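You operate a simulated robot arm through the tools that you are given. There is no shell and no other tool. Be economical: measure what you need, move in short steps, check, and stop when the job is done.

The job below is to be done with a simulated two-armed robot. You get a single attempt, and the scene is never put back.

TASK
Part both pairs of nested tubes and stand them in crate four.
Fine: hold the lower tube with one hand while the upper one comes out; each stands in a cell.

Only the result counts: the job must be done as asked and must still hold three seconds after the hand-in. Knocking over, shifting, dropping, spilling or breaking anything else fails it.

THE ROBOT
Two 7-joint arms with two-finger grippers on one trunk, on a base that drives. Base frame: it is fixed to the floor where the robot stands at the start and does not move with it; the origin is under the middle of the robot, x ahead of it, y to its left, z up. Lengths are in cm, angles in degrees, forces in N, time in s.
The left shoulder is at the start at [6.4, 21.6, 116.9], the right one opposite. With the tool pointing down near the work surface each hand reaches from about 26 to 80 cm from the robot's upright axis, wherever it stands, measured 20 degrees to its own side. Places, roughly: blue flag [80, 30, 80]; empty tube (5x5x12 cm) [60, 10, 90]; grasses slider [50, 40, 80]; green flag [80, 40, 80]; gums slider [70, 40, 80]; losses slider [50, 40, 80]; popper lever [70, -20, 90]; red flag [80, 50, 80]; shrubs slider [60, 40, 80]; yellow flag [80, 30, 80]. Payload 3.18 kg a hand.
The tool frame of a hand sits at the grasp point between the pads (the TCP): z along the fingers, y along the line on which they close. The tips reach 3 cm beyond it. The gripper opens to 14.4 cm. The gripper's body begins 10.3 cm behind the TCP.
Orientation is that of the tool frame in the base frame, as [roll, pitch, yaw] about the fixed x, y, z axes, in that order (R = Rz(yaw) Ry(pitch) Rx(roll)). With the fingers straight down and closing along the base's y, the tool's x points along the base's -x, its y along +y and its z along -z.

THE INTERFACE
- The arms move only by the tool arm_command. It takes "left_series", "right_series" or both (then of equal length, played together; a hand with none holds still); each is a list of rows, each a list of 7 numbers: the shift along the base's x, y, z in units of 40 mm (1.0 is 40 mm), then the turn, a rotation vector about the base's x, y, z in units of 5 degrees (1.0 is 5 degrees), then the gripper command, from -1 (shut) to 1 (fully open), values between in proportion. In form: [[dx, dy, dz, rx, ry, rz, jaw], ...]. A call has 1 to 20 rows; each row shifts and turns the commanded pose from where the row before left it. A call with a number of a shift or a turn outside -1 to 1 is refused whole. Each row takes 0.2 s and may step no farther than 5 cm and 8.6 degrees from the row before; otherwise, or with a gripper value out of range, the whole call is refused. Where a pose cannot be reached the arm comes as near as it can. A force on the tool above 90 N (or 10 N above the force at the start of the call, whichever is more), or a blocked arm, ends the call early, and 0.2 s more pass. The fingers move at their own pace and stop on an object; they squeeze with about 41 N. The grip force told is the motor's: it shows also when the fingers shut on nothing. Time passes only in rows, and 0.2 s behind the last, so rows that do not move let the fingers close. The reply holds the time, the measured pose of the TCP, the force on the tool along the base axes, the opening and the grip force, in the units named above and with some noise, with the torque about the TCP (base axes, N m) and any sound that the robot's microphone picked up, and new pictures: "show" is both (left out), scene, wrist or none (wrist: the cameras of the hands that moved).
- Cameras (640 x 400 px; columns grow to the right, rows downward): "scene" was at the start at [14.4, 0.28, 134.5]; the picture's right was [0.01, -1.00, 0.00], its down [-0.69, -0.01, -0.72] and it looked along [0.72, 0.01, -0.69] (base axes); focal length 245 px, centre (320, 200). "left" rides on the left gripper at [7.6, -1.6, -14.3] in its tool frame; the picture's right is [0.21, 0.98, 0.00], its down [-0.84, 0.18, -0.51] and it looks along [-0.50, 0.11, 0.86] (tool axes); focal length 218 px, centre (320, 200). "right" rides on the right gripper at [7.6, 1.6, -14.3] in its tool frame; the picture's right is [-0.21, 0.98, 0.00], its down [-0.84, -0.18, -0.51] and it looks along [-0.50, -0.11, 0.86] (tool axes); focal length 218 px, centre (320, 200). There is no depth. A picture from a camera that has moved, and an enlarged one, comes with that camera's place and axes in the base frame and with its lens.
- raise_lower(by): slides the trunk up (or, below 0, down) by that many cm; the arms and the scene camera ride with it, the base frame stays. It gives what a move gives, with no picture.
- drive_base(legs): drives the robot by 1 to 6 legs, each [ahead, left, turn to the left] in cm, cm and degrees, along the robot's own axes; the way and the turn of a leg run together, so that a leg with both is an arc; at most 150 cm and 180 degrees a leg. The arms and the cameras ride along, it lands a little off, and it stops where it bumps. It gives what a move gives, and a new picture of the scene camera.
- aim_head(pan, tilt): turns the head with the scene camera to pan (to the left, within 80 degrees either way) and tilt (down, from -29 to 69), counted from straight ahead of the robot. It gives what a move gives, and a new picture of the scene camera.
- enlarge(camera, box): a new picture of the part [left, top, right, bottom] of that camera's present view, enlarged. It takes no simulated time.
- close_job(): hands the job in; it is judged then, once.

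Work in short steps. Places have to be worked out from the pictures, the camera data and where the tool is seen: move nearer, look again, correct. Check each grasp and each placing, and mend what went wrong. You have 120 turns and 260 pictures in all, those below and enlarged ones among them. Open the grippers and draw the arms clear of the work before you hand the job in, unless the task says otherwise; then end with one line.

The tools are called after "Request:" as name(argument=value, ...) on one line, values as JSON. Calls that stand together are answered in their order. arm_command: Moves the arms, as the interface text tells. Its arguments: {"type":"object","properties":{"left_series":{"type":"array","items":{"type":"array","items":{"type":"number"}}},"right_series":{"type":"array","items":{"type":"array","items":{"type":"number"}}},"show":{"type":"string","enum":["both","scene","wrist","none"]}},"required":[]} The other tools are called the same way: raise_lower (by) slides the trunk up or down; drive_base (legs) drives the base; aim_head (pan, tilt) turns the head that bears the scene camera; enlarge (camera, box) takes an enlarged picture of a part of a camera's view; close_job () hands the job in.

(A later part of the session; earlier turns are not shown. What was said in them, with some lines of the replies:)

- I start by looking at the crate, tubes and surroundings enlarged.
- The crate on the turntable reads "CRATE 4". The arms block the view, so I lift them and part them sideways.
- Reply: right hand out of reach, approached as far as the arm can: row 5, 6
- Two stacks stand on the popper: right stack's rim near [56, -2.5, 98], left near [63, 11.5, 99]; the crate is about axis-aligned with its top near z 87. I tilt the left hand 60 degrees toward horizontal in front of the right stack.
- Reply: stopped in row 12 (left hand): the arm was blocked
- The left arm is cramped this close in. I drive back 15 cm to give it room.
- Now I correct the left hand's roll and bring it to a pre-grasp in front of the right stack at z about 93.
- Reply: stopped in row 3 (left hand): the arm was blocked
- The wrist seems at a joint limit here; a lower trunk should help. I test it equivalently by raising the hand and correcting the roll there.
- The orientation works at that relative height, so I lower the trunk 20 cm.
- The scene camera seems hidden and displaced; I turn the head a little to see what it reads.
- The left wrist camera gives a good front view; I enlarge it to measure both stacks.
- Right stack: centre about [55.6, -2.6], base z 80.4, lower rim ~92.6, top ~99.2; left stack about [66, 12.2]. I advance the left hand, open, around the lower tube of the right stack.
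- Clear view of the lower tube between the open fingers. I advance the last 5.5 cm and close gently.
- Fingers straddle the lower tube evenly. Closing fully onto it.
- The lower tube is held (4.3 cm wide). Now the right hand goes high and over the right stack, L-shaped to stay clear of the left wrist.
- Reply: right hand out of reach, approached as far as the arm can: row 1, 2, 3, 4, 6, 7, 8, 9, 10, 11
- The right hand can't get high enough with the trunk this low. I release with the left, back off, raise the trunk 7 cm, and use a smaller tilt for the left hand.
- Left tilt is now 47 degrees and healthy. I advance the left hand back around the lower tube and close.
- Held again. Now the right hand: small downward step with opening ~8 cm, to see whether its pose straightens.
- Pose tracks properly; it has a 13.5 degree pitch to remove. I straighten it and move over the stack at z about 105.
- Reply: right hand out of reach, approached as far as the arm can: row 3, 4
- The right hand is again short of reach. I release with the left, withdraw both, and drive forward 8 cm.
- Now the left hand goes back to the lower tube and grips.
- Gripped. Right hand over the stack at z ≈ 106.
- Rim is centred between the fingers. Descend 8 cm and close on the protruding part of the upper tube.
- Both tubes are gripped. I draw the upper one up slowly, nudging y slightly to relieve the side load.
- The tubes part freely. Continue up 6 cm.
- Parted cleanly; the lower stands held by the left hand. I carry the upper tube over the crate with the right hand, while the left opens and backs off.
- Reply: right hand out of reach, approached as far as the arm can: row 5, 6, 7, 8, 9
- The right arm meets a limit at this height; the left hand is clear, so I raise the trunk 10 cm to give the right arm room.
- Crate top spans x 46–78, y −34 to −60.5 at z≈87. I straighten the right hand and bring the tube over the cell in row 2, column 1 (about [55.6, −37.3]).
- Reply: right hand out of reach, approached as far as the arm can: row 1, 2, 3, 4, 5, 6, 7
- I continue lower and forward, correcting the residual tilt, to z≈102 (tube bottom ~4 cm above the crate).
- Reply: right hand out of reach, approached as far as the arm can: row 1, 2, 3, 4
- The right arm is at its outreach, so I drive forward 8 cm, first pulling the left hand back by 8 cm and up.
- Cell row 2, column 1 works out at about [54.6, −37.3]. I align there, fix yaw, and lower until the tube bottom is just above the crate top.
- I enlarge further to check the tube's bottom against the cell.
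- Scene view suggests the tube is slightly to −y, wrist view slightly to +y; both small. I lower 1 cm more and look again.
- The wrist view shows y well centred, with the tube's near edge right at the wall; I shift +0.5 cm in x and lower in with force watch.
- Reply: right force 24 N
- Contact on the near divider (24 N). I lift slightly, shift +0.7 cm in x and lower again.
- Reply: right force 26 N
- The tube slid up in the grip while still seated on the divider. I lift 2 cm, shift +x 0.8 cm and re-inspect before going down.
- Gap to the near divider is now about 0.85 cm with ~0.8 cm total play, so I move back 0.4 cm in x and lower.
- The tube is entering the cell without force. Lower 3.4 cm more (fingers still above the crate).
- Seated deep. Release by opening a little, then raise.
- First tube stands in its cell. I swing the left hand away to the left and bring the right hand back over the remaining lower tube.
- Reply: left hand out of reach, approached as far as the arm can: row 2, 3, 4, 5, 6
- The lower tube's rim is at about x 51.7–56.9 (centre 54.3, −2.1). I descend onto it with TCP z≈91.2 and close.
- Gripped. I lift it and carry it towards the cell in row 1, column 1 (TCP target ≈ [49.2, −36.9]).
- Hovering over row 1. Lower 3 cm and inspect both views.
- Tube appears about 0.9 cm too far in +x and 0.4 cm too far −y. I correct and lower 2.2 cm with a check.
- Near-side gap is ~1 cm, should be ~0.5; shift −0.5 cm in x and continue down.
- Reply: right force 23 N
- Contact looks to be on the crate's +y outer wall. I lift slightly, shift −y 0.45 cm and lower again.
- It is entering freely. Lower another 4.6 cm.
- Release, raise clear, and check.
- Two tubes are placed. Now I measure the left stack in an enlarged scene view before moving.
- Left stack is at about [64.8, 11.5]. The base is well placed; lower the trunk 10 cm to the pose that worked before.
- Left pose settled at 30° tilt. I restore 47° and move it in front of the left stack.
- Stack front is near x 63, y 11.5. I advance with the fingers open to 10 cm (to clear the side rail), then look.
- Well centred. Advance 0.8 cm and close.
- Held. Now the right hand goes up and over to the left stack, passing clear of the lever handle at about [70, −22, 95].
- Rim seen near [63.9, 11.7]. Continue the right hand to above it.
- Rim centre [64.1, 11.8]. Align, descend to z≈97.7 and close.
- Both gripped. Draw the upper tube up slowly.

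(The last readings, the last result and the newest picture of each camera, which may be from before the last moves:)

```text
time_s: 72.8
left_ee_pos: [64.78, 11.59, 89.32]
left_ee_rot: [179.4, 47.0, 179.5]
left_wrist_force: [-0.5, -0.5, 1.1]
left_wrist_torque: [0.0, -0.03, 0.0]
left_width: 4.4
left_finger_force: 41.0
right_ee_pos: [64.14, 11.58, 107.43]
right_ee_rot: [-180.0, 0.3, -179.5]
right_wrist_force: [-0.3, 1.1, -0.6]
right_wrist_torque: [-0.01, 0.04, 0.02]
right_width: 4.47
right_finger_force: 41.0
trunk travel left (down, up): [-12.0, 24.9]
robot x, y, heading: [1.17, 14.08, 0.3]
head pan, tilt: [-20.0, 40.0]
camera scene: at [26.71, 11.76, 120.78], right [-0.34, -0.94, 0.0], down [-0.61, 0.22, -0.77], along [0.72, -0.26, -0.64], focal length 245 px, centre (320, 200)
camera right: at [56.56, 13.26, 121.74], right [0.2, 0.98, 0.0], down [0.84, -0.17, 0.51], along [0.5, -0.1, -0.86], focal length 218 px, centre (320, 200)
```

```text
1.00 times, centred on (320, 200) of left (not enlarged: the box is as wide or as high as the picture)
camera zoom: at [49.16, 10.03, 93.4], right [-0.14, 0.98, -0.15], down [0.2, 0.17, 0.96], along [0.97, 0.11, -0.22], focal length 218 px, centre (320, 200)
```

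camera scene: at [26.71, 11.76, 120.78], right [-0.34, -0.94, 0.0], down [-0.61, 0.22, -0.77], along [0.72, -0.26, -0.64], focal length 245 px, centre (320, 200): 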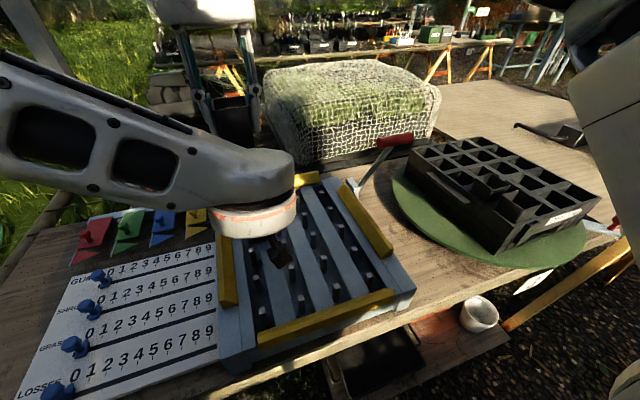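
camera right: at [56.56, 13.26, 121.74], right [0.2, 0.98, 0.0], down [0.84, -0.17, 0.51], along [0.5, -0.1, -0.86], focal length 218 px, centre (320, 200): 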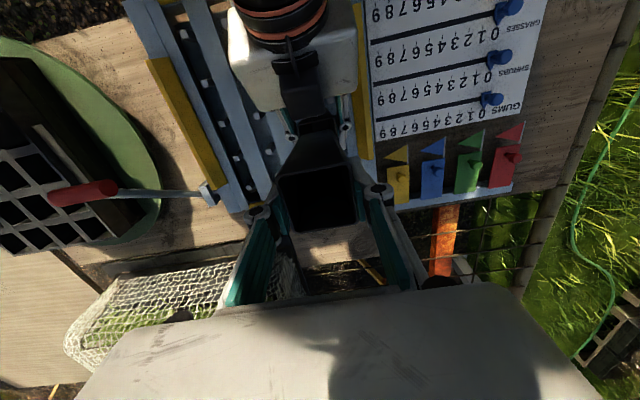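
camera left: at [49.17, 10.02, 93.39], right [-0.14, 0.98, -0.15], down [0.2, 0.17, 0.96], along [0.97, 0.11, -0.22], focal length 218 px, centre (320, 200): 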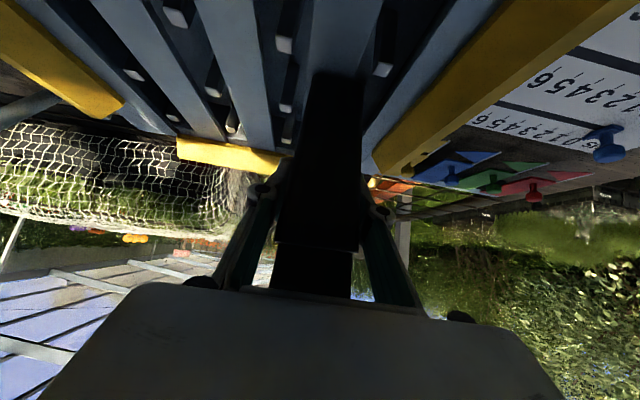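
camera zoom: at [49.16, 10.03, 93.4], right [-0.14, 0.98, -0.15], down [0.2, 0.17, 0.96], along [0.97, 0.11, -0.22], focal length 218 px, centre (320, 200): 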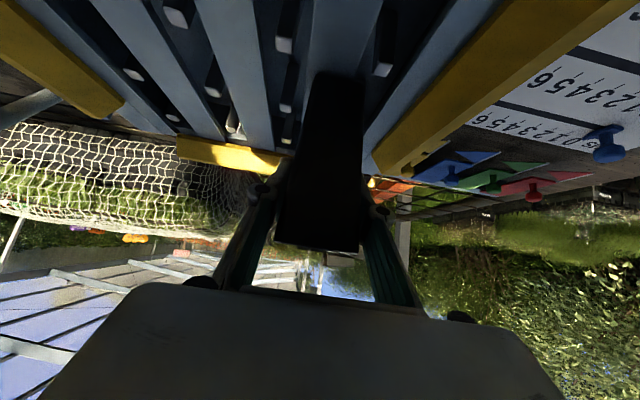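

Parted. Right hand carries the tube toward −y; left opens, backs off and swings out left.

Request:
arm_command(left_series=[[0, 0, 0, 0, 0, 0, -0.2], [0, 0, 0, 0, 0, 0, 0.2], [0, 0, 0, 0, 0, 0, 0.35], [-0.6, 0, 0, 0, 0, 0, 0.35], [-0.8, 0, 0.1, 0, 0, 0, 0.35], [-0.8, 0, 0.3, 0, 0, 0, 0.35], [-0.6, 0.5, 0.5, 0, 0, 0, 0.35], [0, 1, 0.3, 0, 0, 0, 0.35], [0, 1, 0.3, 0, 0, 0, 0.35], [0, 1, 0, 0, 0, 0, 0.35], [0, 1, 0, 0, 0, 0, 0.35]], right_series=[[0, -0.6, 0, 0, 0, 0, -1], [0, -0.8, 0, 0, 0, 0, -1], [-0.1, -0.8, 0, 0, 0, 0, -1], [-0.3, -0.8, 0, 0, 0, 0, -1], [-0.4, -0.8, 0, 0, 0, 0, -1], [-0.4, -0.6, 0, 0, 0, 0, -1], [-0.4, -0.3, 0, 0, 0, 0, -1], [-0.3, 0, 0, 0, 0, 0, -1], [0, 0, 0, 0, 0, 0, -1], [0, 0, 0, 0, 0, 0, -1], [0, 0, 0, 0, 0, 0, -1]], show="scene")

```text
time_s: 75.2
left_ee_pos: [54.28, 28.73, 95.58]
left_ee_rot: [179.4, 46.8, 179.5]
left_wrist_force: [0.7, -0.2, -0.4]
left_wrist_torque: [0.0, -0.01, -0.03]
left_width: 9.74
left_finger_force: 0.1
left hand out of reach, approached as far as the arm can: row 11
right_ee_pos: [56.7, -7.23, 107.73]
right_ee_rot: [-179.8, 0.3, -179.8]
right_wrist_force: [-0.1, 0.6, -0.3]
right_wrist_torque: [0.02, 0.02, 0.02]
right_width: 4.49
right_finger_force: 41.0
trunk travel left (down, up): [-12.0, 24.9]
robot x, y, heading: [1.13, 14.25, 0.2]
head pan, tilt: [-20.0, 40.0]
camera scene: at [26.72, 11.83, 120.78], right [-0.34, -0.94, 0.0], down [-0.61, 0.22, -0.77], along [0.72, -0.26, -0.64], focal length 245 px, centre (320, 200)
```

scene: 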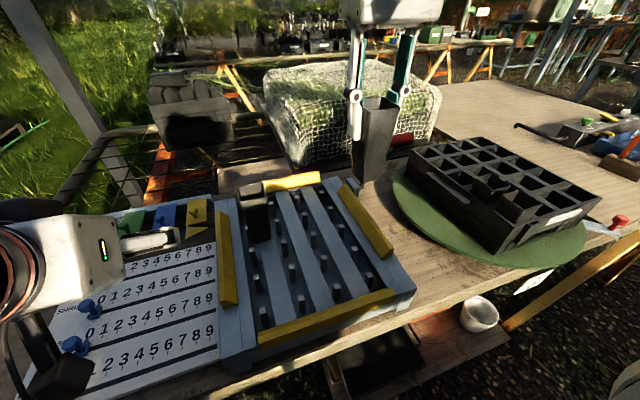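

Now raise the trunk and drive back to the right by 14 cm.

Request:
arm_command(left_series=[[-0.5, -0.2, 0.5, 0, 0, 0, 0.35], [-0.5, 0, 0.5, 0, 0, 0, 0.35]], show="none")

Request:
raise_lower(by=10)

Request:
drive_base(legs=[[0, -14, 0]])

```text
time_s: 75.8
left_ee_pos: [50.84, 27.6, 100.08]
left_ee_rot: [179.3, 46.9, 179.6]
left_wrist_force: [-0.3, 0.4, 0.2]
left_wrist_torque: [-0.06, -0.02, 0.01]
left_width: 9.71
left_finger_force: 0.0
left hand out of reach, approached as far as the arm can: row 2
right_ee_pos: [56.56, -7.26, 107.66]
right_ee_rot: [-179.9, 0.3, -179.8]
right_wrist_force: [-0.3, 0.5, 0.4]
right_wrist_torque: [-0.01, 0.03, 0.03]
right_width: 4.47
right_finger_force: 40.9
trunk travel left (down, up): [-12.0, 24.9]
robot x, y, heading: [0.77, 14.17, 0.2]
head pan, tilt: [-20.0, 40.0]
```

```text
time_s: 77.1
left_ee_pos: [50.87, 27.65, 109.87]
left_ee_rot: [179.5, 46.8, 179.5]
left_wrist_force: [0.1, -0.1, -0.4]
left_wrist_torque: [-0.01, 0.0, 0.01]
left_width: 9.74
left_finger_force: 0.1
right_ee_pos: [56.69, -7.02, 117.48]
right_ee_rot: [-180.0, 0.2, -179.8]
right_wrist_force: [0.7, 0.2, -0.7]
right_wrist_torque: [0.04, 0.02, 0.01]
right_width: 4.46
right_finger_force: 40.8
trunk travel left (down, up): [-22.0, 14.9]
robot x, y, heading: [0.98, 14.41, 0.2]
head pan, tilt: [-20.0, 40.0]
```

```text
time_s: 79.0
left_ee_pos: [51.03, 13.74, 109.88]
left_ee_rot: [179.5, 46.9, 179.5]
left_wrist_force: [0.0, -1.1, -0.1]
left_wrist_torque: [0.0, -0.04, -0.01]
left_width: 9.72
left_finger_force: 0.1
right_ee_pos: [56.54, -21.13, 117.55]
right_ee_rot: [-179.9, 0.3, -179.8]
right_wrist_force: [-0.5, -0.1, 0.1]
right_wrist_torque: [0.02, 0.03, 0.01]
right_width: 4.46
right_finger_force: 40.8
trunk travel left (down, up): [-22.0, 14.9]
robot x, y, heading: [1.05, 0.33, 0.3]
head pan, tilt: [-20.0, 40.0]
camera scene: at [17.19, -2.31, 131.98], right [-0.34, -0.94, 0.0], down [-0.6, 0.22, -0.77], along [0.72, -0.26, -0.64], focal length 245 px, centre (320, 200)
```

scene: 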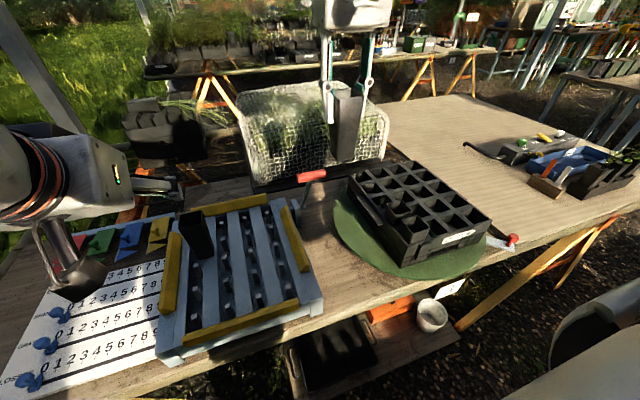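

I'll use column 3 cells for this pair. Drive another 13 cm right so the relative poses match the ones that worked.

Request:
drive_base(legs=[[0, -13, 0]])

```text
time_s: 80.7
left_ee_pos: [51.16, 0.76, 109.94]
left_ee_rot: [179.4, 46.9, 179.5]
left_wrist_force: [0.4, 0.0, 1.1]
left_wrist_torque: [0.03, 0.02, -0.01]
left_width: 9.72
left_finger_force: 0.0
right_ee_pos: [56.59, -34.05, 117.58]
right_ee_rot: [-179.9, 0.3, -179.9]
right_wrist_force: [-0.8, 0.2, -0.2]
right_wrist_torque: [0.01, 0.02, 0.0]
right_width: 4.47
right_finger_force: 41.0
trunk travel left (down, up): [-22.0, 14.9]
robot x, y, heading: [1.17, -12.34, 0.2]
head pan, tilt: [-20.0, 40.0]
camera scene: at [17.24, -15.15, 131.98], right [-0.34, -0.94, 0.0], down [-0.6, 0.22, -0.77], along [0.72, -0.26, -0.64], focal length 245 px, centre (320, 200)
```

scene: 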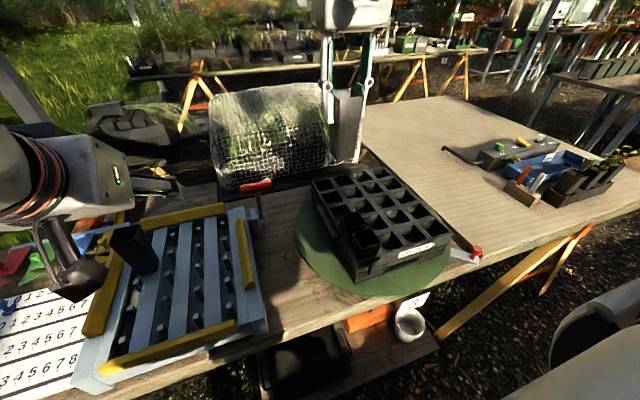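

Carry the tube to above row 2, column 3 (TCP ≈ [54.4, −50.1, 100]).

Request:
arm_command(right_series=[[-0.14, -1, -0.4, 0, 0, 0, -1], [-0.14, -1, -0.4, 0, 0, 0, -1], [-0.14, -1, -0.5, 0, 0, 0, -1], [-0.13, -1, -0.5, 0, 0, 0, -1], [0, 0, -0.9, 0, 0, 0, -1], [0, 0, -0.9, 0, 0, 0, -1], [0, 0, -0.8, 0, 0, 0, -1]])

Request:
enlarge(camera="right", box=[200, 20, 400, 240])

Request:
enlarge(camera="scene", box=[300, 150, 460, 290])

```text
time_s: 82.3
left_ee_pos: [51.02, 0.78, 109.92]
left_ee_rot: [179.4, 46.9, 179.3]
left_wrist_force: [0.1, -0.5, 1.0]
left_wrist_torque: [0.03, 0.04, 0.05]
left_width: 9.72
left_finger_force: 0.0
right_ee_pos: [51.65, -48.56, 97.9]
right_ee_rot: [-179.8, 0.3, -179.9]
right_wrist_force: [-0.5, -0.5, -0.3]
right_wrist_torque: [0.04, 0.02, 0.01]
right_width: 4.47
right_finger_force: 41.1
right hand out of reach, approached as far as the arm can: row 1, 2, 3, 4
trunk travel left (down, up): [-22.0, 14.9]
robot x, y, heading: [0.9, -12.45, 0.1]
head pan, tilt: [-20.0, 40.0]
camera scene: at [17.36, -15.25, 131.95], right [-0.34, -0.94, 0.0], down [-0.61, 0.22, -0.77], along [0.72, -0.26, -0.64], focal length 245 px, centre (320, 200)
camera right: at [44.18, -46.97, 112.18], right [0.21, 0.98, 0.0], down [0.84, -0.18, 0.51], along [0.5, -0.11, -0.86], focal length 218 px, centre (320, 200)
```

scene: 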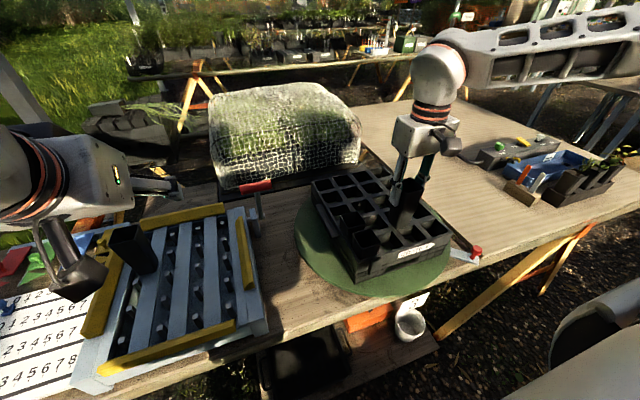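
right: 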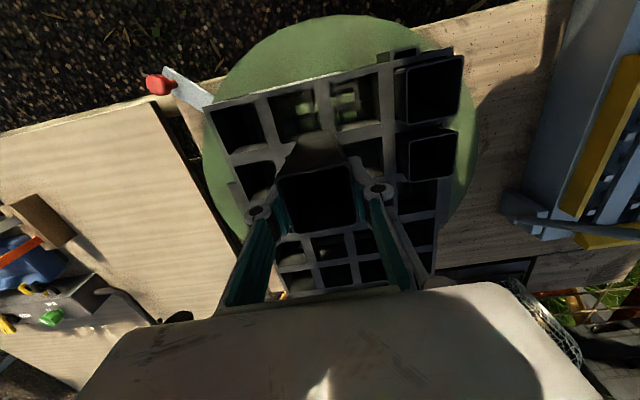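

```text
1.82 times, centred on (300, 130) of right
camera zoom: at [44.18, -46.97, 112.18], right [0.21, 0.98, 0.0], down [0.84, -0.18, 0.51], along [0.5, -0.11, -0.86], focal length 397 px, centre (356, 327)
```

zoom: 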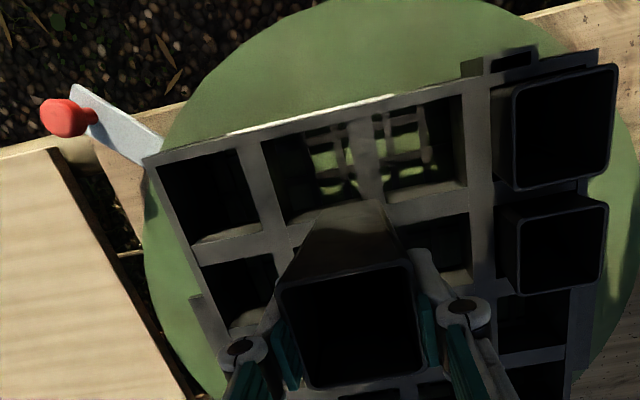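

```text
2.86 times, centred on (380, 220) of scene
camera zoom: at [17.36, -15.25, 131.95], right [-0.34, -0.94, 0.0], down [-0.61, 0.22, -0.77], along [0.72, -0.26, -0.64], focal length 700 px, centre (149, 143)
```

zoom: 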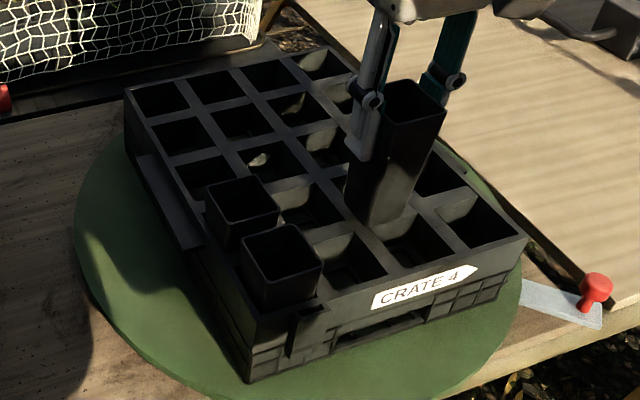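

The tube is short of the target by about [+2.4, −1.3]. I shift there (raising 0.6 cm) and look.

Request:
arm_command(right_series=[[0.3, -0.16, 0.15, 0, 0, 0, -1], [0.3, -0.17, 0, 0, 0, 0, -1], [0, 0, 0, 0, 0, 0, -1]], show="none")

Request:
enlarge(camera="right", box=[200, 20, 400, 240])

Request:
enlarge(camera="scene", box=[360, 160, 450, 260])

```text
time_s: 83.1
left_ee_pos: [51.06, 0.78, 109.94]
left_ee_rot: [179.4, 47.0, 179.4]
left_wrist_force: [0.4, 0.1, -0.4]
left_wrist_torque: [0.02, 0.0, 0.0]
left_width: 9.75
left_finger_force: 0.1
right_ee_pos: [54.07, -49.68, 98.69]
right_ee_rot: [-179.9, 0.3, -179.8]
right_wrist_force: [0.4, -0.6, -0.7]
right_wrist_torque: [0.01, 0.01, -0.01]
right_width: 4.47
right_finger_force: 40.7
trunk travel left (down, up): [-22.0, 14.9]
robot x, y, heading: [0.91, -12.2, 0.3]
head pan, tilt: [-20.0, 40.0]
```

```text
1.82 times, centred on (300, 130) of right
camera zoom: at [46.39, -48.07, 112.82], right [0.21, 0.98, 0.0], down [0.84, -0.18, 0.51], along [0.5, -0.11, -0.86], focal length 397 px, centre (356, 327)
```

zoom: 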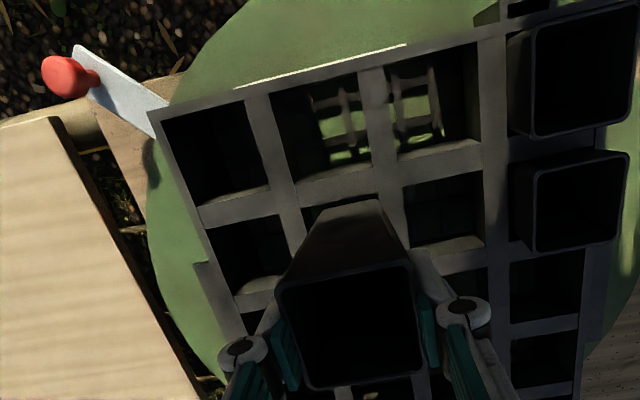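

```text
4.00 times, centred on (405, 210) of scene
camera zoom: at [17.22, -15.11, 131.98], right [-0.34, -0.94, 0.0], down [-0.6, 0.22, -0.77], along [0.72, -0.26, -0.64], focal length 980 px, centre (-20, 160)
```

zoom: 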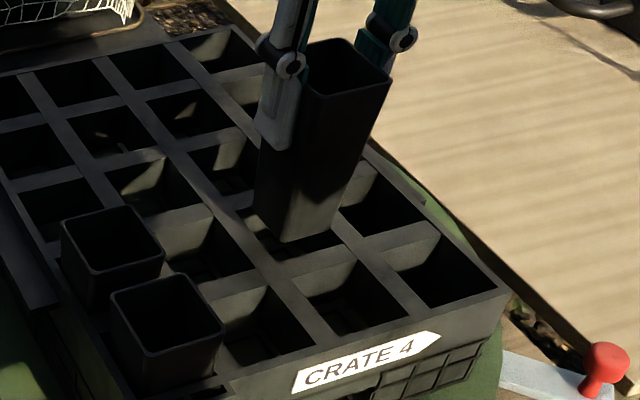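

y is good; x needs about +0.7 cm. Shift and lower.

Request:
arm_command(right_series=[[0.17, -0.02, 0, 0, 0, 0, -1], [0, 0, -0.25, 0, 0, 0, -1], [0, 0, -0.2, 0, 0, 0, -1], [0, 0, -0.2, 0, 0, 0, -1], [0, 0, 0, 0, 0, 0, -1]], show="none")

Request:
enlarge(camera="right", box=[200, 20, 400, 240])

Request:
enlarge(camera="scene", box=[360, 160, 450, 260])

```text
time_s: 84.3
left_ee_pos: [50.9, 0.77, 110.11]
left_ee_rot: [179.5, 47.1, 179.3]
left_wrist_force: [-0.5, -0.2, 0.1]
left_wrist_torque: [0.02, -0.03, 0.0]
left_width: 9.7
left_finger_force: 0.0
right_ee_pos: [54.87, -49.7, 96.27]
right_ee_rot: [-179.9, 0.7, -179.9]
right_wrist_force: [1.4, -4.1, 23.6]
right_wrist_torque: [0.04, -0.31, -0.01]
right_width: 4.55
right_finger_force: 41.0
trunk travel left (down, up): [-22.0, 14.9]
robot x, y, heading: [1.33, -12.52, 0.3]
head pan, tilt: [-20.0, 40.0]
```

```text
1.82 times, centred on (300, 130) of right
camera zoom: at [47.17, -48.0, 110.47], right [0.21, 0.98, 0.0], down [0.84, -0.18, 0.52], along [0.51, -0.11, -0.86], focal length 397 px, centre (356, 327)
```

zoom: 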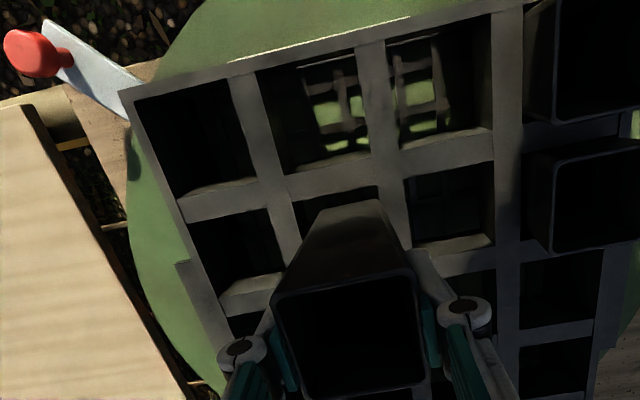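

```text
4.00 times, centred on (405, 210) of scene
camera zoom: at [17.05, -15.03, 132.03], right [-0.34, -0.94, 0.0], down [-0.6, 0.22, -0.77], along [0.72, -0.26, -0.64], focal length 980 px, centre (-20, 160)
```

zoom: 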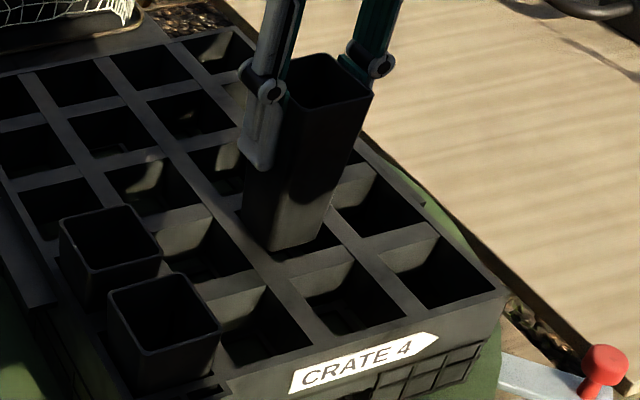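

Torque signs show contact at the +y edge. Lift slightly, shift −y 0.45 cm, lower again.

Request:
arm_command(right_series=[[0, 0, 0.25, 0, 0, 0, -1], [-0.03, -0.12, 0.05, 0, 0, 0, -1], [0, 0, -0.2, 0, 0, 0, -1], [0, 0, -0.2, 0, 0, 0, -1], [0, 0, -0.15, 0, 0, 0, -1]], show="none")

Request:
enlarge(camera="scene", box=[360, 160, 450, 260])

```text
time_s: 85.5
left_ee_pos: [50.98, 0.72, 109.91]
left_ee_rot: [179.4, 46.9, 179.3]
left_wrist_force: [0.4, 0.9, 0.1]
left_wrist_torque: [0.0, -0.01, 0.0]
left_width: 9.71
left_finger_force: 0.0
right_ee_pos: [54.56, -50.28, 94.97]
right_ee_rot: [-180.0, 0.3, -180.0]
right_wrist_force: [-0.2, -0.7, 0.7]
right_wrist_torque: [-0.02, -0.02, 0.01]
right_width: 4.46
right_finger_force: 41.7
trunk travel left (down, up): [-22.0, 14.9]
robot x, y, heading: [1.35, -12.12, 0.3]
head pan, tilt: [-20.0, 40.0]
```

```text
4.00 times, centred on (405, 210) of scene
camera zoom: at [17.26, -15.12, 131.97], right [-0.34, -0.94, 0.0], down [-0.6, 0.22, -0.77], along [0.72, -0.26, -0.64], focal length 980 px, centre (-20, 160)
```

zoom: 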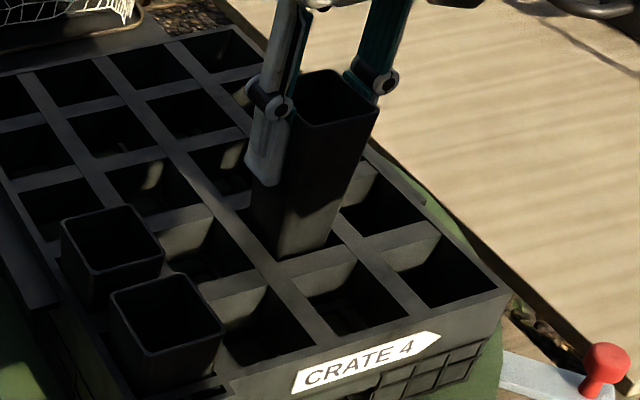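

Entering without force. Lower 4.4 cm, then release and rise.

Request:
arm_command(right_series=[[0, 0, -0.3, 0, 0, 0, -1], [0, 0, -0.35, 0, 0, 0, -1], [0, 0, -0.3, 0, 0, 0, -1], [0, 0, -0.15, 0, 0, 0, -1], [0, 0, 0, 0, 0, 0, -1]], show="none")

Request:
enlarge(camera="scene", box=[340, 160, 460, 270])

```text
time_s: 86.7
left_ee_pos: [51.04, 0.73, 109.99]
left_ee_rot: [179.4, 46.9, 179.4]
left_wrist_force: [-0.6, 0.5, -0.7]
left_wrist_torque: [0.02, -0.01, 0.0]
left_width: 9.73
left_finger_force: 0.0
right_ee_pos: [54.69, -50.08, 90.63]
right_ee_rot: [-179.9, 0.4, -179.9]
right_wrist_force: [-0.1, 0.4, 0.2]
right_wrist_torque: [0.0, -0.03, 0.04]
right_width: 4.45
right_finger_force: 41.0
trunk travel left (down, up): [-22.0, 14.9]
robot x, y, heading: [1.13, -12.8, 0.2]
head pan, tilt: [-20.0, 40.0]
```

```text
3.64 times, centred on (400, 215) of scene
camera zoom: at [17.23, -15.11, 131.98], right [-0.34, -0.94, 0.0], down [-0.6, 0.22, -0.77], along [0.72, -0.26, -0.64], focal length 891 px, centre (29, 146)
```

zoom: 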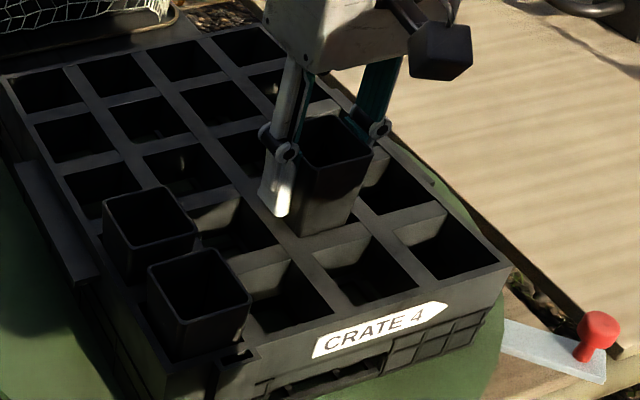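

Request:
arm_command(right_series=[[0, 0, 0, 0, 0, 0, -0.25], [0, 0, 0, 0, 0, 0, -0.1], [0, 0, 0.5, 0, 0, 0, -0.1], [0, 0, 1, 0, 0, 0, 0], [0, 0.3, 1, 0, 0, 0, 0.2], [0, 0.7, 0.3, 0, 0, 0, 0.2]])

Request:
enlarge(camera="scene", box=[300, 150, 460, 290])

```text
time_s: 88.1
left_ee_pos: [51.1, 0.86, 109.97]
left_ee_rot: [179.4, 46.9, 179.3]
left_wrist_force: [0.0, 0.7, 0.4]
left_wrist_torque: [-0.06, 0.04, -0.02]
left_width: 9.72
left_finger_force: 0.2
right_ee_pos: [54.48, -45.94, 101.71]
right_ee_rot: [-179.9, 0.4, -179.9]
right_wrist_force: [-0.2, 1.1, 0.3]
right_wrist_torque: [-0.03, 0.01, -0.01]
right_width: 8.64
right_finger_force: 0.1
trunk travel left (down, up): [-22.0, 14.9]
robot x, y, heading: [1.33, -12.51, 0.1]
head pan, tilt: [-20.0, 40.0]
camera scene: at [17.29, -15.03, 131.96], right [-0.34, -0.94, 0.0], down [-0.61, 0.22, -0.77], along [0.72, -0.26, -0.64], focal length 245 px, centre (320, 200)
camera right: at [47.01, -44.27, 116.03], right [0.21, 0.98, 0.0], down [0.84, -0.18, 0.51], along [0.5, -0.11, -0.86], focal length 218 px, centre (320, 200)
```

scene: 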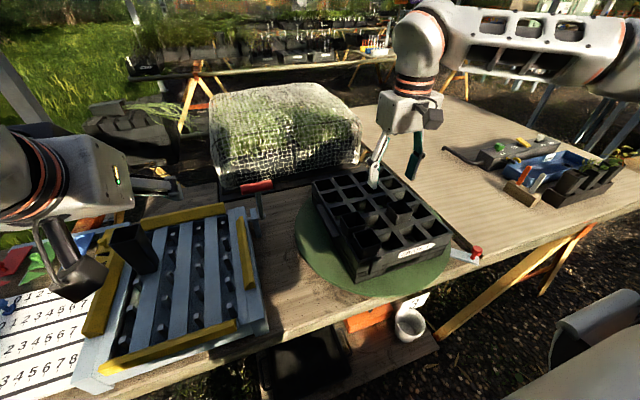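
right: 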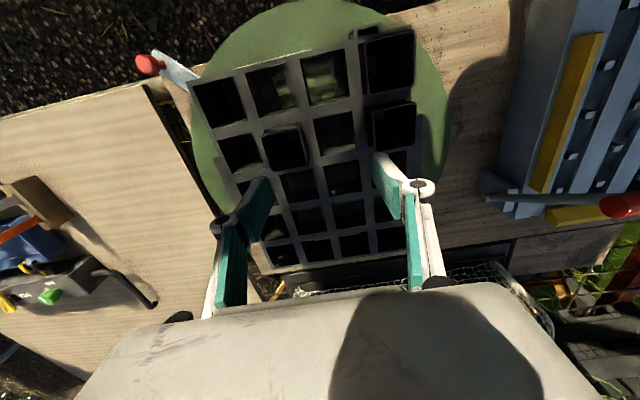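

```text
2.86 times, centred on (380, 220) of scene
camera zoom: at [17.29, -15.03, 131.96], right [-0.34, -0.94, 0.0], down [-0.61, 0.22, -0.77], along [0.72, -0.26, -0.64], focal length 700 px, centre (149, 143)
```

zoom: 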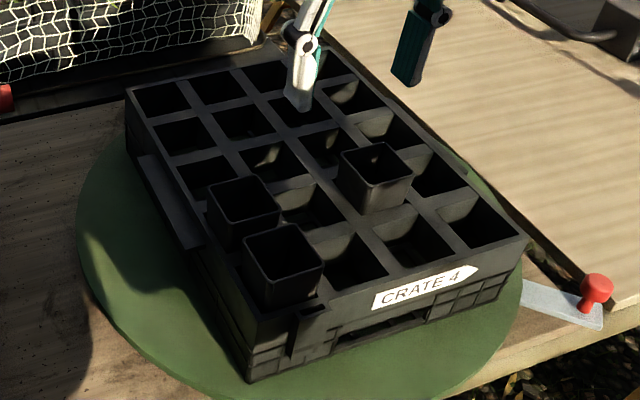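

Three tubes are in. Drive left 33 cm to fetch the last one with the right hand.

Request:
drive_base(legs=[[0, 33, 0]])

```text
time_s: 91.5
left_ee_pos: [51.13, 32.49, 109.89]
left_ee_rot: [179.4, 47.0, 179.1]
left_wrist_force: [0.8, -0.6, -0.7]
left_wrist_torque: [-0.03, -0.02, -0.01]
left_width: 9.72
left_finger_force: 0.2
right_ee_pos: [54.46, -14.43, 101.76]
right_ee_rot: [-179.9, 0.3, 179.8]
right_wrist_force: [0.7, 0.9, -1.0]
right_wrist_torque: [-0.03, -0.04, 0.02]
right_width: 8.64
right_finger_force: 0.0
trunk travel left (down, up): [-22.0, 14.9]
robot x, y, heading: [1.48, 19.59, -0.2]
head pan, tilt: [-20.0, 40.0]
camera scene: at [17.19, 16.76, 131.98], right [-0.34, -0.94, 0.0], down [-0.6, 0.22, -0.77], along [0.72, -0.26, -0.64], focal length 245 px, centre (320, 200)
```

scene: 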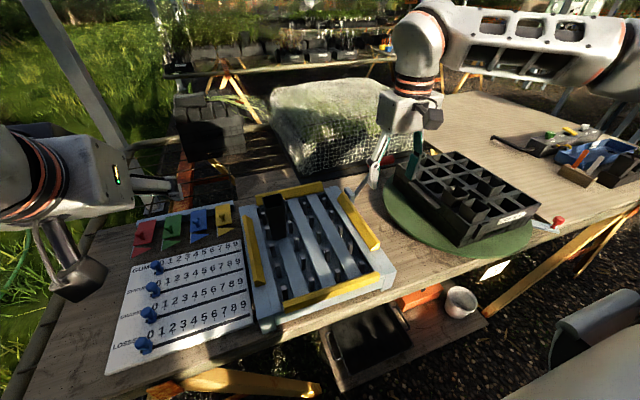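

Move the right hand over toward the last tube.

Request:
arm_command(right_series=[[0, 1, 0, 0, 0, 0, 0.2], [0.2, 1, 0, 0, 0, 0, 0.2], [0.4, 1, 0, 0, 0, 0, 0.2], [0.5, 1, 0, 0, 0, 0, 0.2], [0.5, 1, 0, 0, 0, 0, 0.2], [0.5, 1, 0, 0, 0, 0, 0.2]], show="wrist")

```text
time_s: 92.9
left_ee_pos: [51.16, 32.57, 109.93]
left_ee_rot: [179.4, 46.9, 179.2]
left_wrist_force: [-0.3, 0.4, 0.4]
left_wrist_torque: [-0.03, 0.01, 0.02]
left_width: 9.72
left_finger_force: 0.0
right_ee_pos: [63.0, 9.78, 101.61]
right_ee_rot: [-179.8, 0.3, 179.7]
right_wrist_force: [0.8, 0.0, 0.1]
right_wrist_torque: [-0.02, 0.02, 0.0]
right_width: 8.65
right_finger_force: 0.0
trunk travel left (down, up): [-22.0, 14.9]
robot x, y, heading: [1.04, 19.71, -0.6]
head pan, tilt: [-20.0, 40.0]
camera right: at [55.41, 11.48, 115.89], right [0.21, 0.98, 0.0], down [0.84, -0.18, 0.51], along [0.5, -0.11, -0.86], focal length 218 px, centre (320, 200)
```

right: 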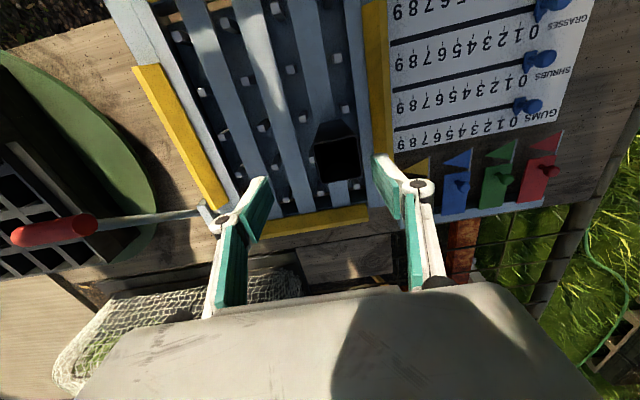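

Rim at [64.3, 11.6]. Descend and grip.

Request:
arm_command(right_series=[[0.33, 0.45, -0.3, 0, 0, 0, 0.1], [0, 0, -0.7, 0, 0, 0, 0.1], [0, 0, -0.8, 0, 0, 0, 0.1], [0, 0, -0.75, 0, 0, 0, 0], [0, 0, 0, 0, 0, 0, -0.2], [0, 0, 0, 0, 0, 0, -0.5], [0, 0, 0, 0, 0, 0, -1], [0, 0, 0, 0, 0, 0, -1]], show="wrist")

```text
time_s: 94.7
left_ee_pos: [51.11, 32.52, 109.87]
left_ee_rot: [179.4, 47.0, 179.1]
left_wrist_force: [-0.4, -0.4, 0.1]
left_wrist_torque: [0.01, 0.0, 0.03]
left_width: 9.73
left_finger_force: 0.1
right_ee_pos: [64.13, 11.7, 91.57]
right_ee_rot: [-179.9, 0.3, 179.8]
right_wrist_force: [0.2, 0.1, -0.8]
right_wrist_torque: [-0.01, -0.02, 0.03]
right_width: 4.48
right_finger_force: 40.8
trunk travel left (down, up): [-22.0, 14.9]
robot x, y, heading: [1.15, 19.54, -0.3]
head pan, tilt: [-20.0, 40.0]
camera right: at [56.54, 13.35, 105.86], right [0.21, 0.98, 0.0], down [0.84, -0.18, 0.51], along [0.5, -0.11, -0.86], focal length 218 px, centre (320, 200)
```

right: 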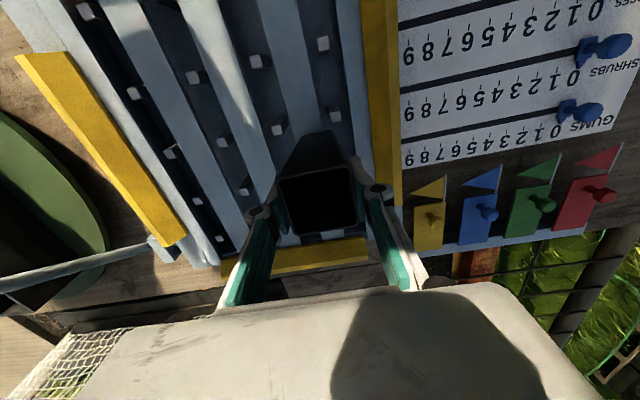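

Gripped. Lift, bring it back toward the robot and to the right.

Request:
arm_command(right_series=[[0, 0, 0.5, 0, 0, 0, -1], [0, 0, 0.9, 0, 0, 0, -1], [0, 0, 0.9, 0, 0, 0, -1], [-0.2, -0.2, 0.9, 0, 0, 0, -1], [-0.4, -0.9, 0.5, 0, 0, 0, -1], [-0.5, -1, 0, 0, 0, 0, -1], [-0.5, -1, 0, 0, 0, 0, -1], [-0.5, -1, 0, 0, 0, 0, -1], [-0.4, -1, 0, 0, 0, 0, -1], [-0.2, -1, 0, 0, 0, 0, -1]], show="scene")

```text
time_s: 96.9
left_ee_pos: [51.1, 32.33, 110.05]
left_ee_rot: [179.3, 47.0, 179.1]
left_wrist_force: [-0.1, 0.6, -0.5]
left_wrist_torque: [0.0, 0.02, 0.02]
left_width: 9.74
left_finger_force: 0.1
right_ee_pos: [53.34, -13.1, 106.31]
right_ee_rot: [-179.9, 0.3, 179.8]
right_wrist_force: [-0.7, 0.1, 0.2]
right_wrist_torque: [0.02, 0.0, -0.04]
right_width: 4.47
right_finger_force: 41.2
trunk travel left (down, up): [-22.0, 14.9]
robot x, y, heading: [1.3, 19.29, -0.2]
head pan, tilt: [-20.0, 40.0]
camera scene: at [17.16, 16.64, 131.98], right [-0.34, -0.94, 0.0], down [-0.6, 0.22, -0.77], along [0.72, -0.26, -0.64], focal length 245 px, centre (320, 200)
```

scene: 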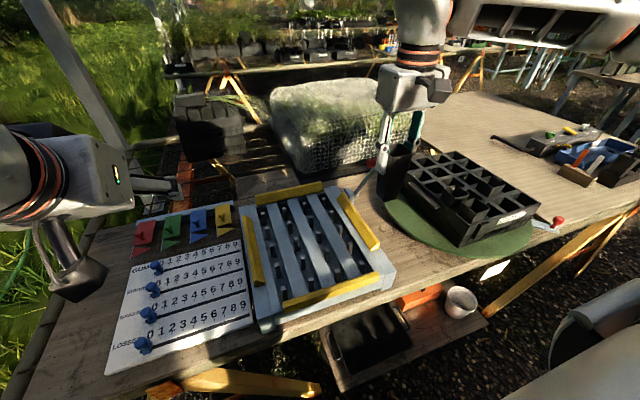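

Drive right 32 cm; the tube passes about 4 cm above the placed rims.

Request:
drive_base(legs=[[0, -32, 0]])

Request:
enlarge(camera="right", box=[180, 20, 420, 240])

```text
time_s: 100.4
left_ee_pos: [50.84, -0.77, 109.93]
left_ee_rot: [179.5, 47.0, 178.7]
left_wrist_force: [-0.8, -1.1, 0.4]
left_wrist_torque: [0.02, -0.01, 0.04]
left_width: 9.72
left_finger_force: 0.1
right_ee_pos: [52.94, -46.37, 106.28]
right_ee_rot: [-179.9, 0.3, 179.3]
right_wrist_force: [-0.7, 0.3, 0.3]
right_wrist_torque: [0.01, 0.01, -0.01]
right_width: 4.45
right_finger_force: 41.2
trunk travel left (down, up): [-22.0, 14.9]
robot x, y, heading: [1.59, -13.78, -0.5]
head pan, tilt: [-20.0, 40.0]
camera scene: at [16.97, -16.26, 131.98], right [-0.35, -0.94, 0.0], down [-0.6, 0.23, -0.77], along [0.72, -0.27, -0.64], focal length 245 px, centre (320, 200)
```

scene: 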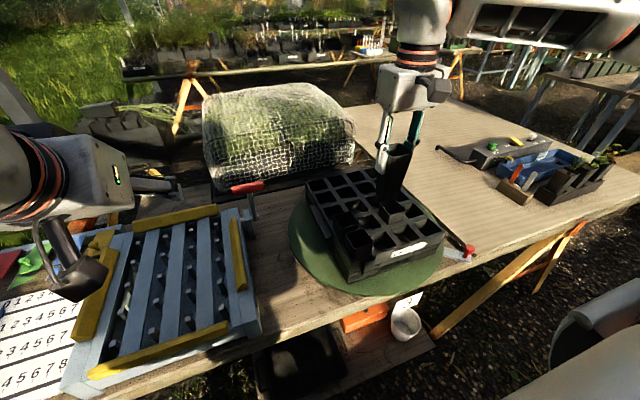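

```text
1.82 times, centred on (300, 130) of right
camera zoom: at [45.46, -44.56, 120.55], right [0.22, 0.98, 0.0], down [0.84, -0.19, 0.51], along [0.5, -0.11, -0.86], focal length 397 px, centre (356, 327)
```

zoom: 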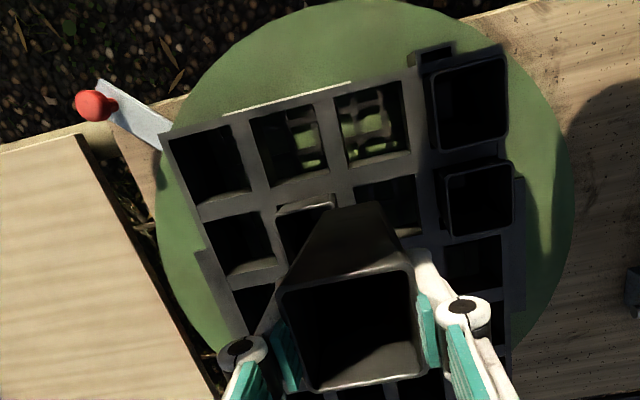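

Position over row 1, column 3 (TCP ≈ [47.9, −50.2]) and lower to just above the crate.

Request:
arm_command(right_series=[[-0.6, -0.45, 0, 0, 0, 0.07, -1], [-0.65, -0.5, 0, 0, 0, 0.07, -1], [0, 0, -0.7, 0, 0, 0, -1], [0, 0, -0.7, 0, 0, 0, -1], [0, 0, -0.3, 0, 0, 0, -1], [0, 0, 0, 0, 0, 0, -1]], show="none")

Request:
enlarge(camera="right", box=[200, 20, 400, 240])

Request:
enlarge(camera="scene", box=[350, 160, 450, 270])

```text
time_s: 101.8
left_ee_pos: [50.99, -0.76, 109.86]
left_ee_rot: [179.5, 47.1, 178.6]
left_wrist_force: [-0.4, 0.2, -0.2]
left_wrist_torque: [0.0, 0.04, 0.0]
left_width: 9.74
left_finger_force: 0.1
right_ee_pos: [47.99, -50.13, 99.62]
right_ee_rot: [-179.9, 0.4, -180.0]
right_wrist_force: [0.0, -0.3, 0.6]
right_wrist_torque: [-0.01, 0.0, 0.02]
right_width: 4.48
right_finger_force: 40.9
trunk travel left (down, up): [-22.0, 14.9]
robot x, y, heading: [1.11, -13.5, -0.3]
head pan, tilt: [-20.0, 40.0]
```

```text
1.82 times, centred on (300, 130) of right
camera zoom: at [40.39, -48.47, 113.95], right [0.21, 0.98, 0.0], down [0.84, -0.18, 0.51], along [0.5, -0.11, -0.86], focal length 397 px, centre (356, 327)
```

zoom: 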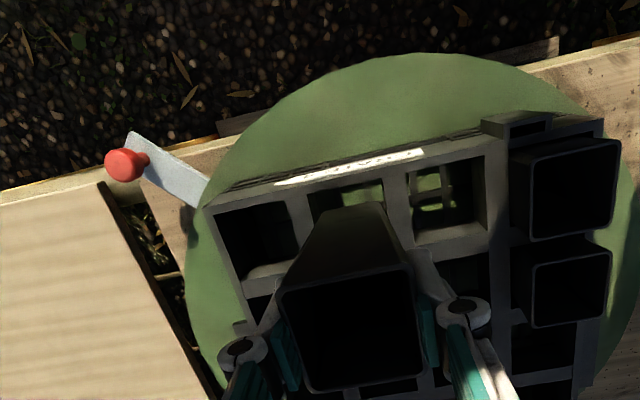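

```text
3.64 times, centred on (400, 215) of scene
camera zoom: at [16.95, -16.23, 131.98], right [-0.35, -0.94, 0.0], down [-0.6, 0.23, -0.77], along [0.72, -0.27, -0.64], focal length 891 px, centre (29, 146)
```

zoom: 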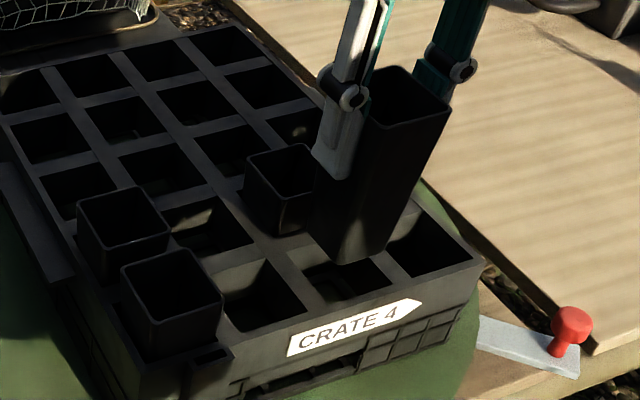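

y is good; near gap ~1.1 cm vs desired ~0.45, so shift −0.65 cm in x and lower.

Request:
arm_command(right_series=[[-0.16, 0, 0, 0, 0, 0, -1], [0, 0, -0.25, 0, 0, 0, -1], [0, 0, -0.25, 0, 0, 0, -1], [0, 0, -0.2, 0, 0, 0, -1], [0, 0, -0.15, 0, 0, 0, -1]], show="none")

Request:
enlarge(camera="scene", box=[350, 160, 450, 270])

```text
time_s: 103.0
left_ee_pos: [51.13, -0.81, 109.95]
left_ee_rot: [179.4, 46.9, 178.6]
left_wrist_force: [-0.6, -0.1, -0.8]
left_wrist_torque: [-0.02, 0.01, 0.0]
left_width: 9.69
left_finger_force: 0.1
right_ee_pos: [47.46, -50.11, 95.99]
right_ee_rot: [-179.9, 0.4, -179.9]
right_wrist_force: [0.0, -0.1, -0.2]
right_wrist_torque: [-0.01, 0.05, 0.01]
right_width: 4.44
right_finger_force: 40.8
trunk travel left (down, up): [-22.0, 14.9]
robot x, y, heading: [1.04, -13.47, -0.4]
head pan, tilt: [-20.0, 40.0]
```

```text
3.64 times, centred on (400, 215) of scene
camera zoom: at [17.04, -16.26, 131.95], right [-0.35, -0.94, 0.0], down [-0.6, 0.23, -0.77], along [0.72, -0.27, -0.64], focal length 891 px, centre (29, 146)
```

zoom: 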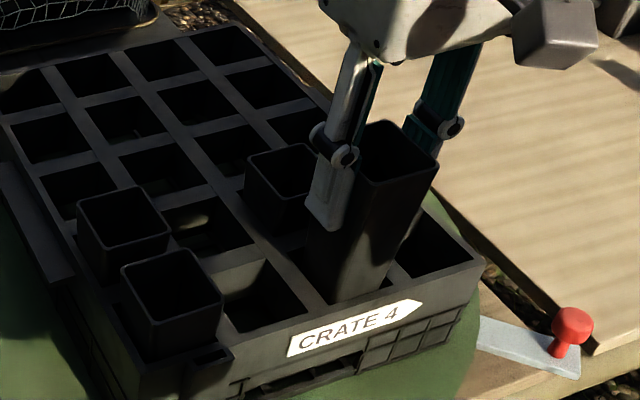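

Entering freely. Lower to z≈90.7.

Request:
arm_command(right_series=[[0, 0, -0.35, 0, 0, 0, -1], [0, 0, -0.4, 0, 0, 0, -1], [0, 0, -0.35, 0, 0, 0, -1], [0, 0, -0.2, 0, 0, 0, -1], [0, 0, 0, 0, 0, 0, -1]], show="none")

Request:
enlarge(camera="scene", box=[330, 160, 460, 280])

```text
time_s: 104.2
left_ee_pos: [50.98, -0.74, 109.98]
left_ee_rot: [179.3, 47.0, 178.6]
left_wrist_force: [0.1, -0.2, -0.3]
left_wrist_torque: [0.01, 0.01, 0.0]
left_width: 9.72
left_finger_force: 0.0
right_ee_pos: [47.28, -50.26, 90.85]
right_ee_rot: [-179.8, 0.3, -180.0]
right_wrist_force: [0.8, -0.5, -1.0]
right_wrist_torque: [-0.01, -0.04, -0.02]
right_width: 4.48
right_finger_force: 41.4
trunk travel left (down, up): [-22.0, 14.9]
robot x, y, heading: [0.7, -13.33, -0.8]
head pan, tilt: [-20.0, 40.0]
```

```text
3.33 times, centred on (395, 220) of scene
camera zoom: at [16.98, -16.23, 131.98], right [-0.35, -0.94, 0.0], down [-0.6, 0.23, -0.77], along [0.72, -0.27, -0.64], focal length 817 px, centre (70, 133)
```

zoom: 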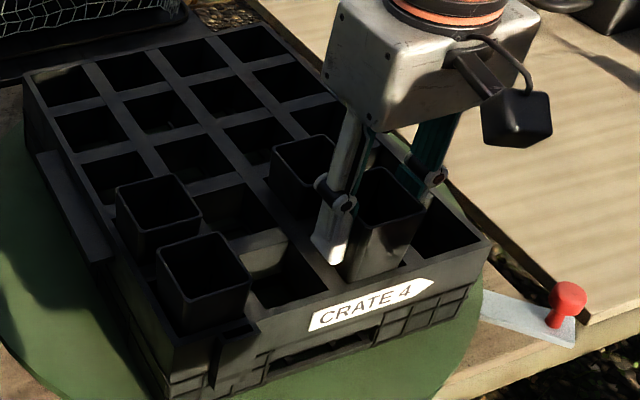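

Seated. Release, rise and draw the hand clear.

Request:
arm_command(right_series=[[0, 0, 0, 0, 0, 0, -0.25], [0, 0, 0, 0, 0, 0, -0.1], [0, 0, 0.5, 0, 0, 0, -0.1], [0, 0, 1, 0, 0, 0, 0], [0, 0, 1, 0, 0, 0, 0.2], [-0.5, 0, 0.7, 0, 0, 0, 0.2], [-0.9, 0, 0.2, 0, 0, 0, 0.2], [-0.9, 0, 0, 0, 0, 0, 0.2]])

Request:
enlarge(camera="scene", box=[280, 150, 460, 300])

```text
time_s: 106.0
left_ee_pos: [50.86, -0.81, 110.02]
left_ee_rot: [179.4, 47.1, 178.6]
left_wrist_force: [-1.0, -0.1, 1.4]
left_wrist_torque: [0.02, 0.01, 0.0]
left_width: 9.73
left_finger_force: 0.1
right_ee_pos: [37.88, -50.24, 104.74]
right_ee_rot: [-179.9, 0.2, -179.9]
right_wrist_force: [0.2, -0.7, -0.4]
right_wrist_torque: [0.01, 0.0, 0.02]
right_width: 8.61
right_finger_force: 0.1
trunk travel left (down, up): [-22.0, 14.9]
robot x, y, heading: [0.99, -13.45, -0.4]
head pan, tilt: [-20.0, 40.0]
camera scene: at [16.9, -16.24, 131.99], right [-0.35, -0.94, 0.0], down [-0.6, 0.23, -0.77], along [0.72, -0.27, -0.64], focal length 245 px, centre (320, 200)
camera right: at [30.4, -48.66, 118.97], right [0.21, 0.98, 0.0], down [0.84, -0.18, 0.51], along [0.5, -0.11, -0.86], focal length 218 px, centre (320, 200)
```

scene: 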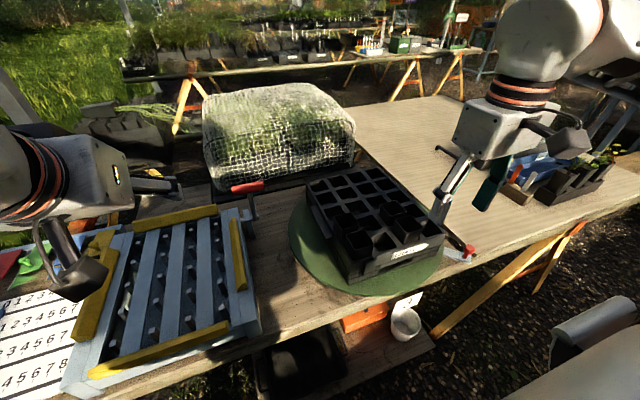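
right: 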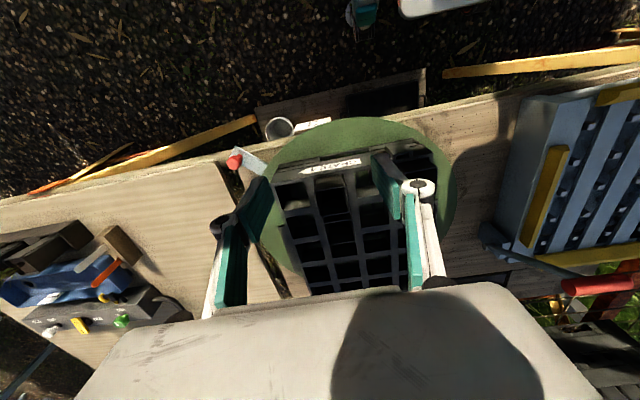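

```text
2.67 times, centred on (370, 225) of scene
camera zoom: at [16.9, -16.24, 131.99], right [-0.35, -0.94, 0.0], down [-0.6, 0.23, -0.77], along [0.72, -0.27, -0.64], focal length 654 px, centre (187, 133)
```

zoom: 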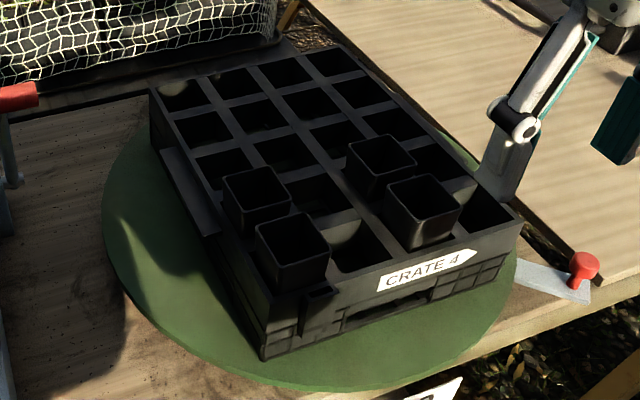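

All four tubes stand in their own cells. I open both grippers fully and draw the left arm back.

Request:
arm_command(left_series=[[-0.7, 0, 0.3, 0, 0, 0, 1], [-0.7, 0.3, 0.3, 0, 0, 0, 1], [-0.5, 0.3, 0, 0, 0, 0, 1], [0, 0, 0, 0, 0, 0, 1]], right_series=[[-0.3, 0, 0.3, 0, 0, 0, 1], [-0.3, 0, 0.3, 0, 0, 0, 1], [0, 0, 0, 0, 0, 0, 1], [0, 0, 0, 0, 0, 0, 1]], show="scene")

```text
time_s: 107.0
left_ee_pos: [44.35, 0.83, 112.97]
left_ee_rot: [179.5, 46.9, 178.6]
left_wrist_force: [1.0, 0.4, 0.0]
left_wrist_torque: [0.0, 0.02, 0.04]
left_width: 14.36
left_finger_force: 0.1
left hand out of reach, approached as far as the arm can: row 3
right_ee_pos: [35.64, -50.06, 106.96]
right_ee_rot: [-179.9, 0.3, 180.0]
right_wrist_force: [0.7, 0.0, 0.1]
right_wrist_torque: [-0.04, 0.01, -0.01]
right_width: 14.38
right_finger_force: 0.1
trunk travel left (down, up): [-22.0, 14.9]
robot x, y, heading: [0.91, -13.47, -0.5]
head pan, tilt: [-20.0, 40.0]
camera scene: at [16.99, -16.21, 131.97], right [-0.35, -0.94, 0.0], down [-0.6, 0.23, -0.77], along [0.72, -0.27, -0.64], focal length 245 px, centre (320, 200)
```

scene: 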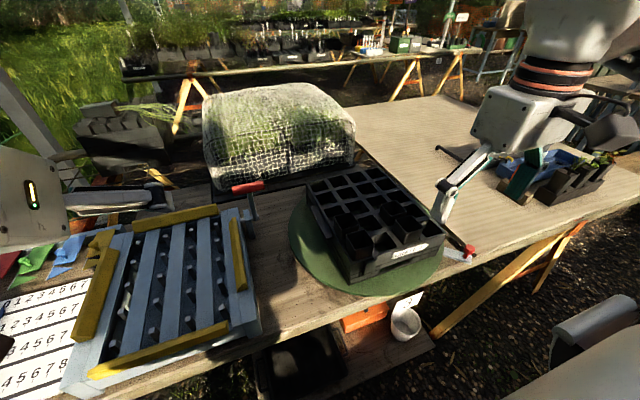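

The grippers are open, the arms are clear, and nothing else looks disturbed, so I hand in.

Request:
close_job()

```text
The job is handed in.
```

Both nested pairs are parted, and the four tubes stand upright in crate four, one per cell; the job is handed in.
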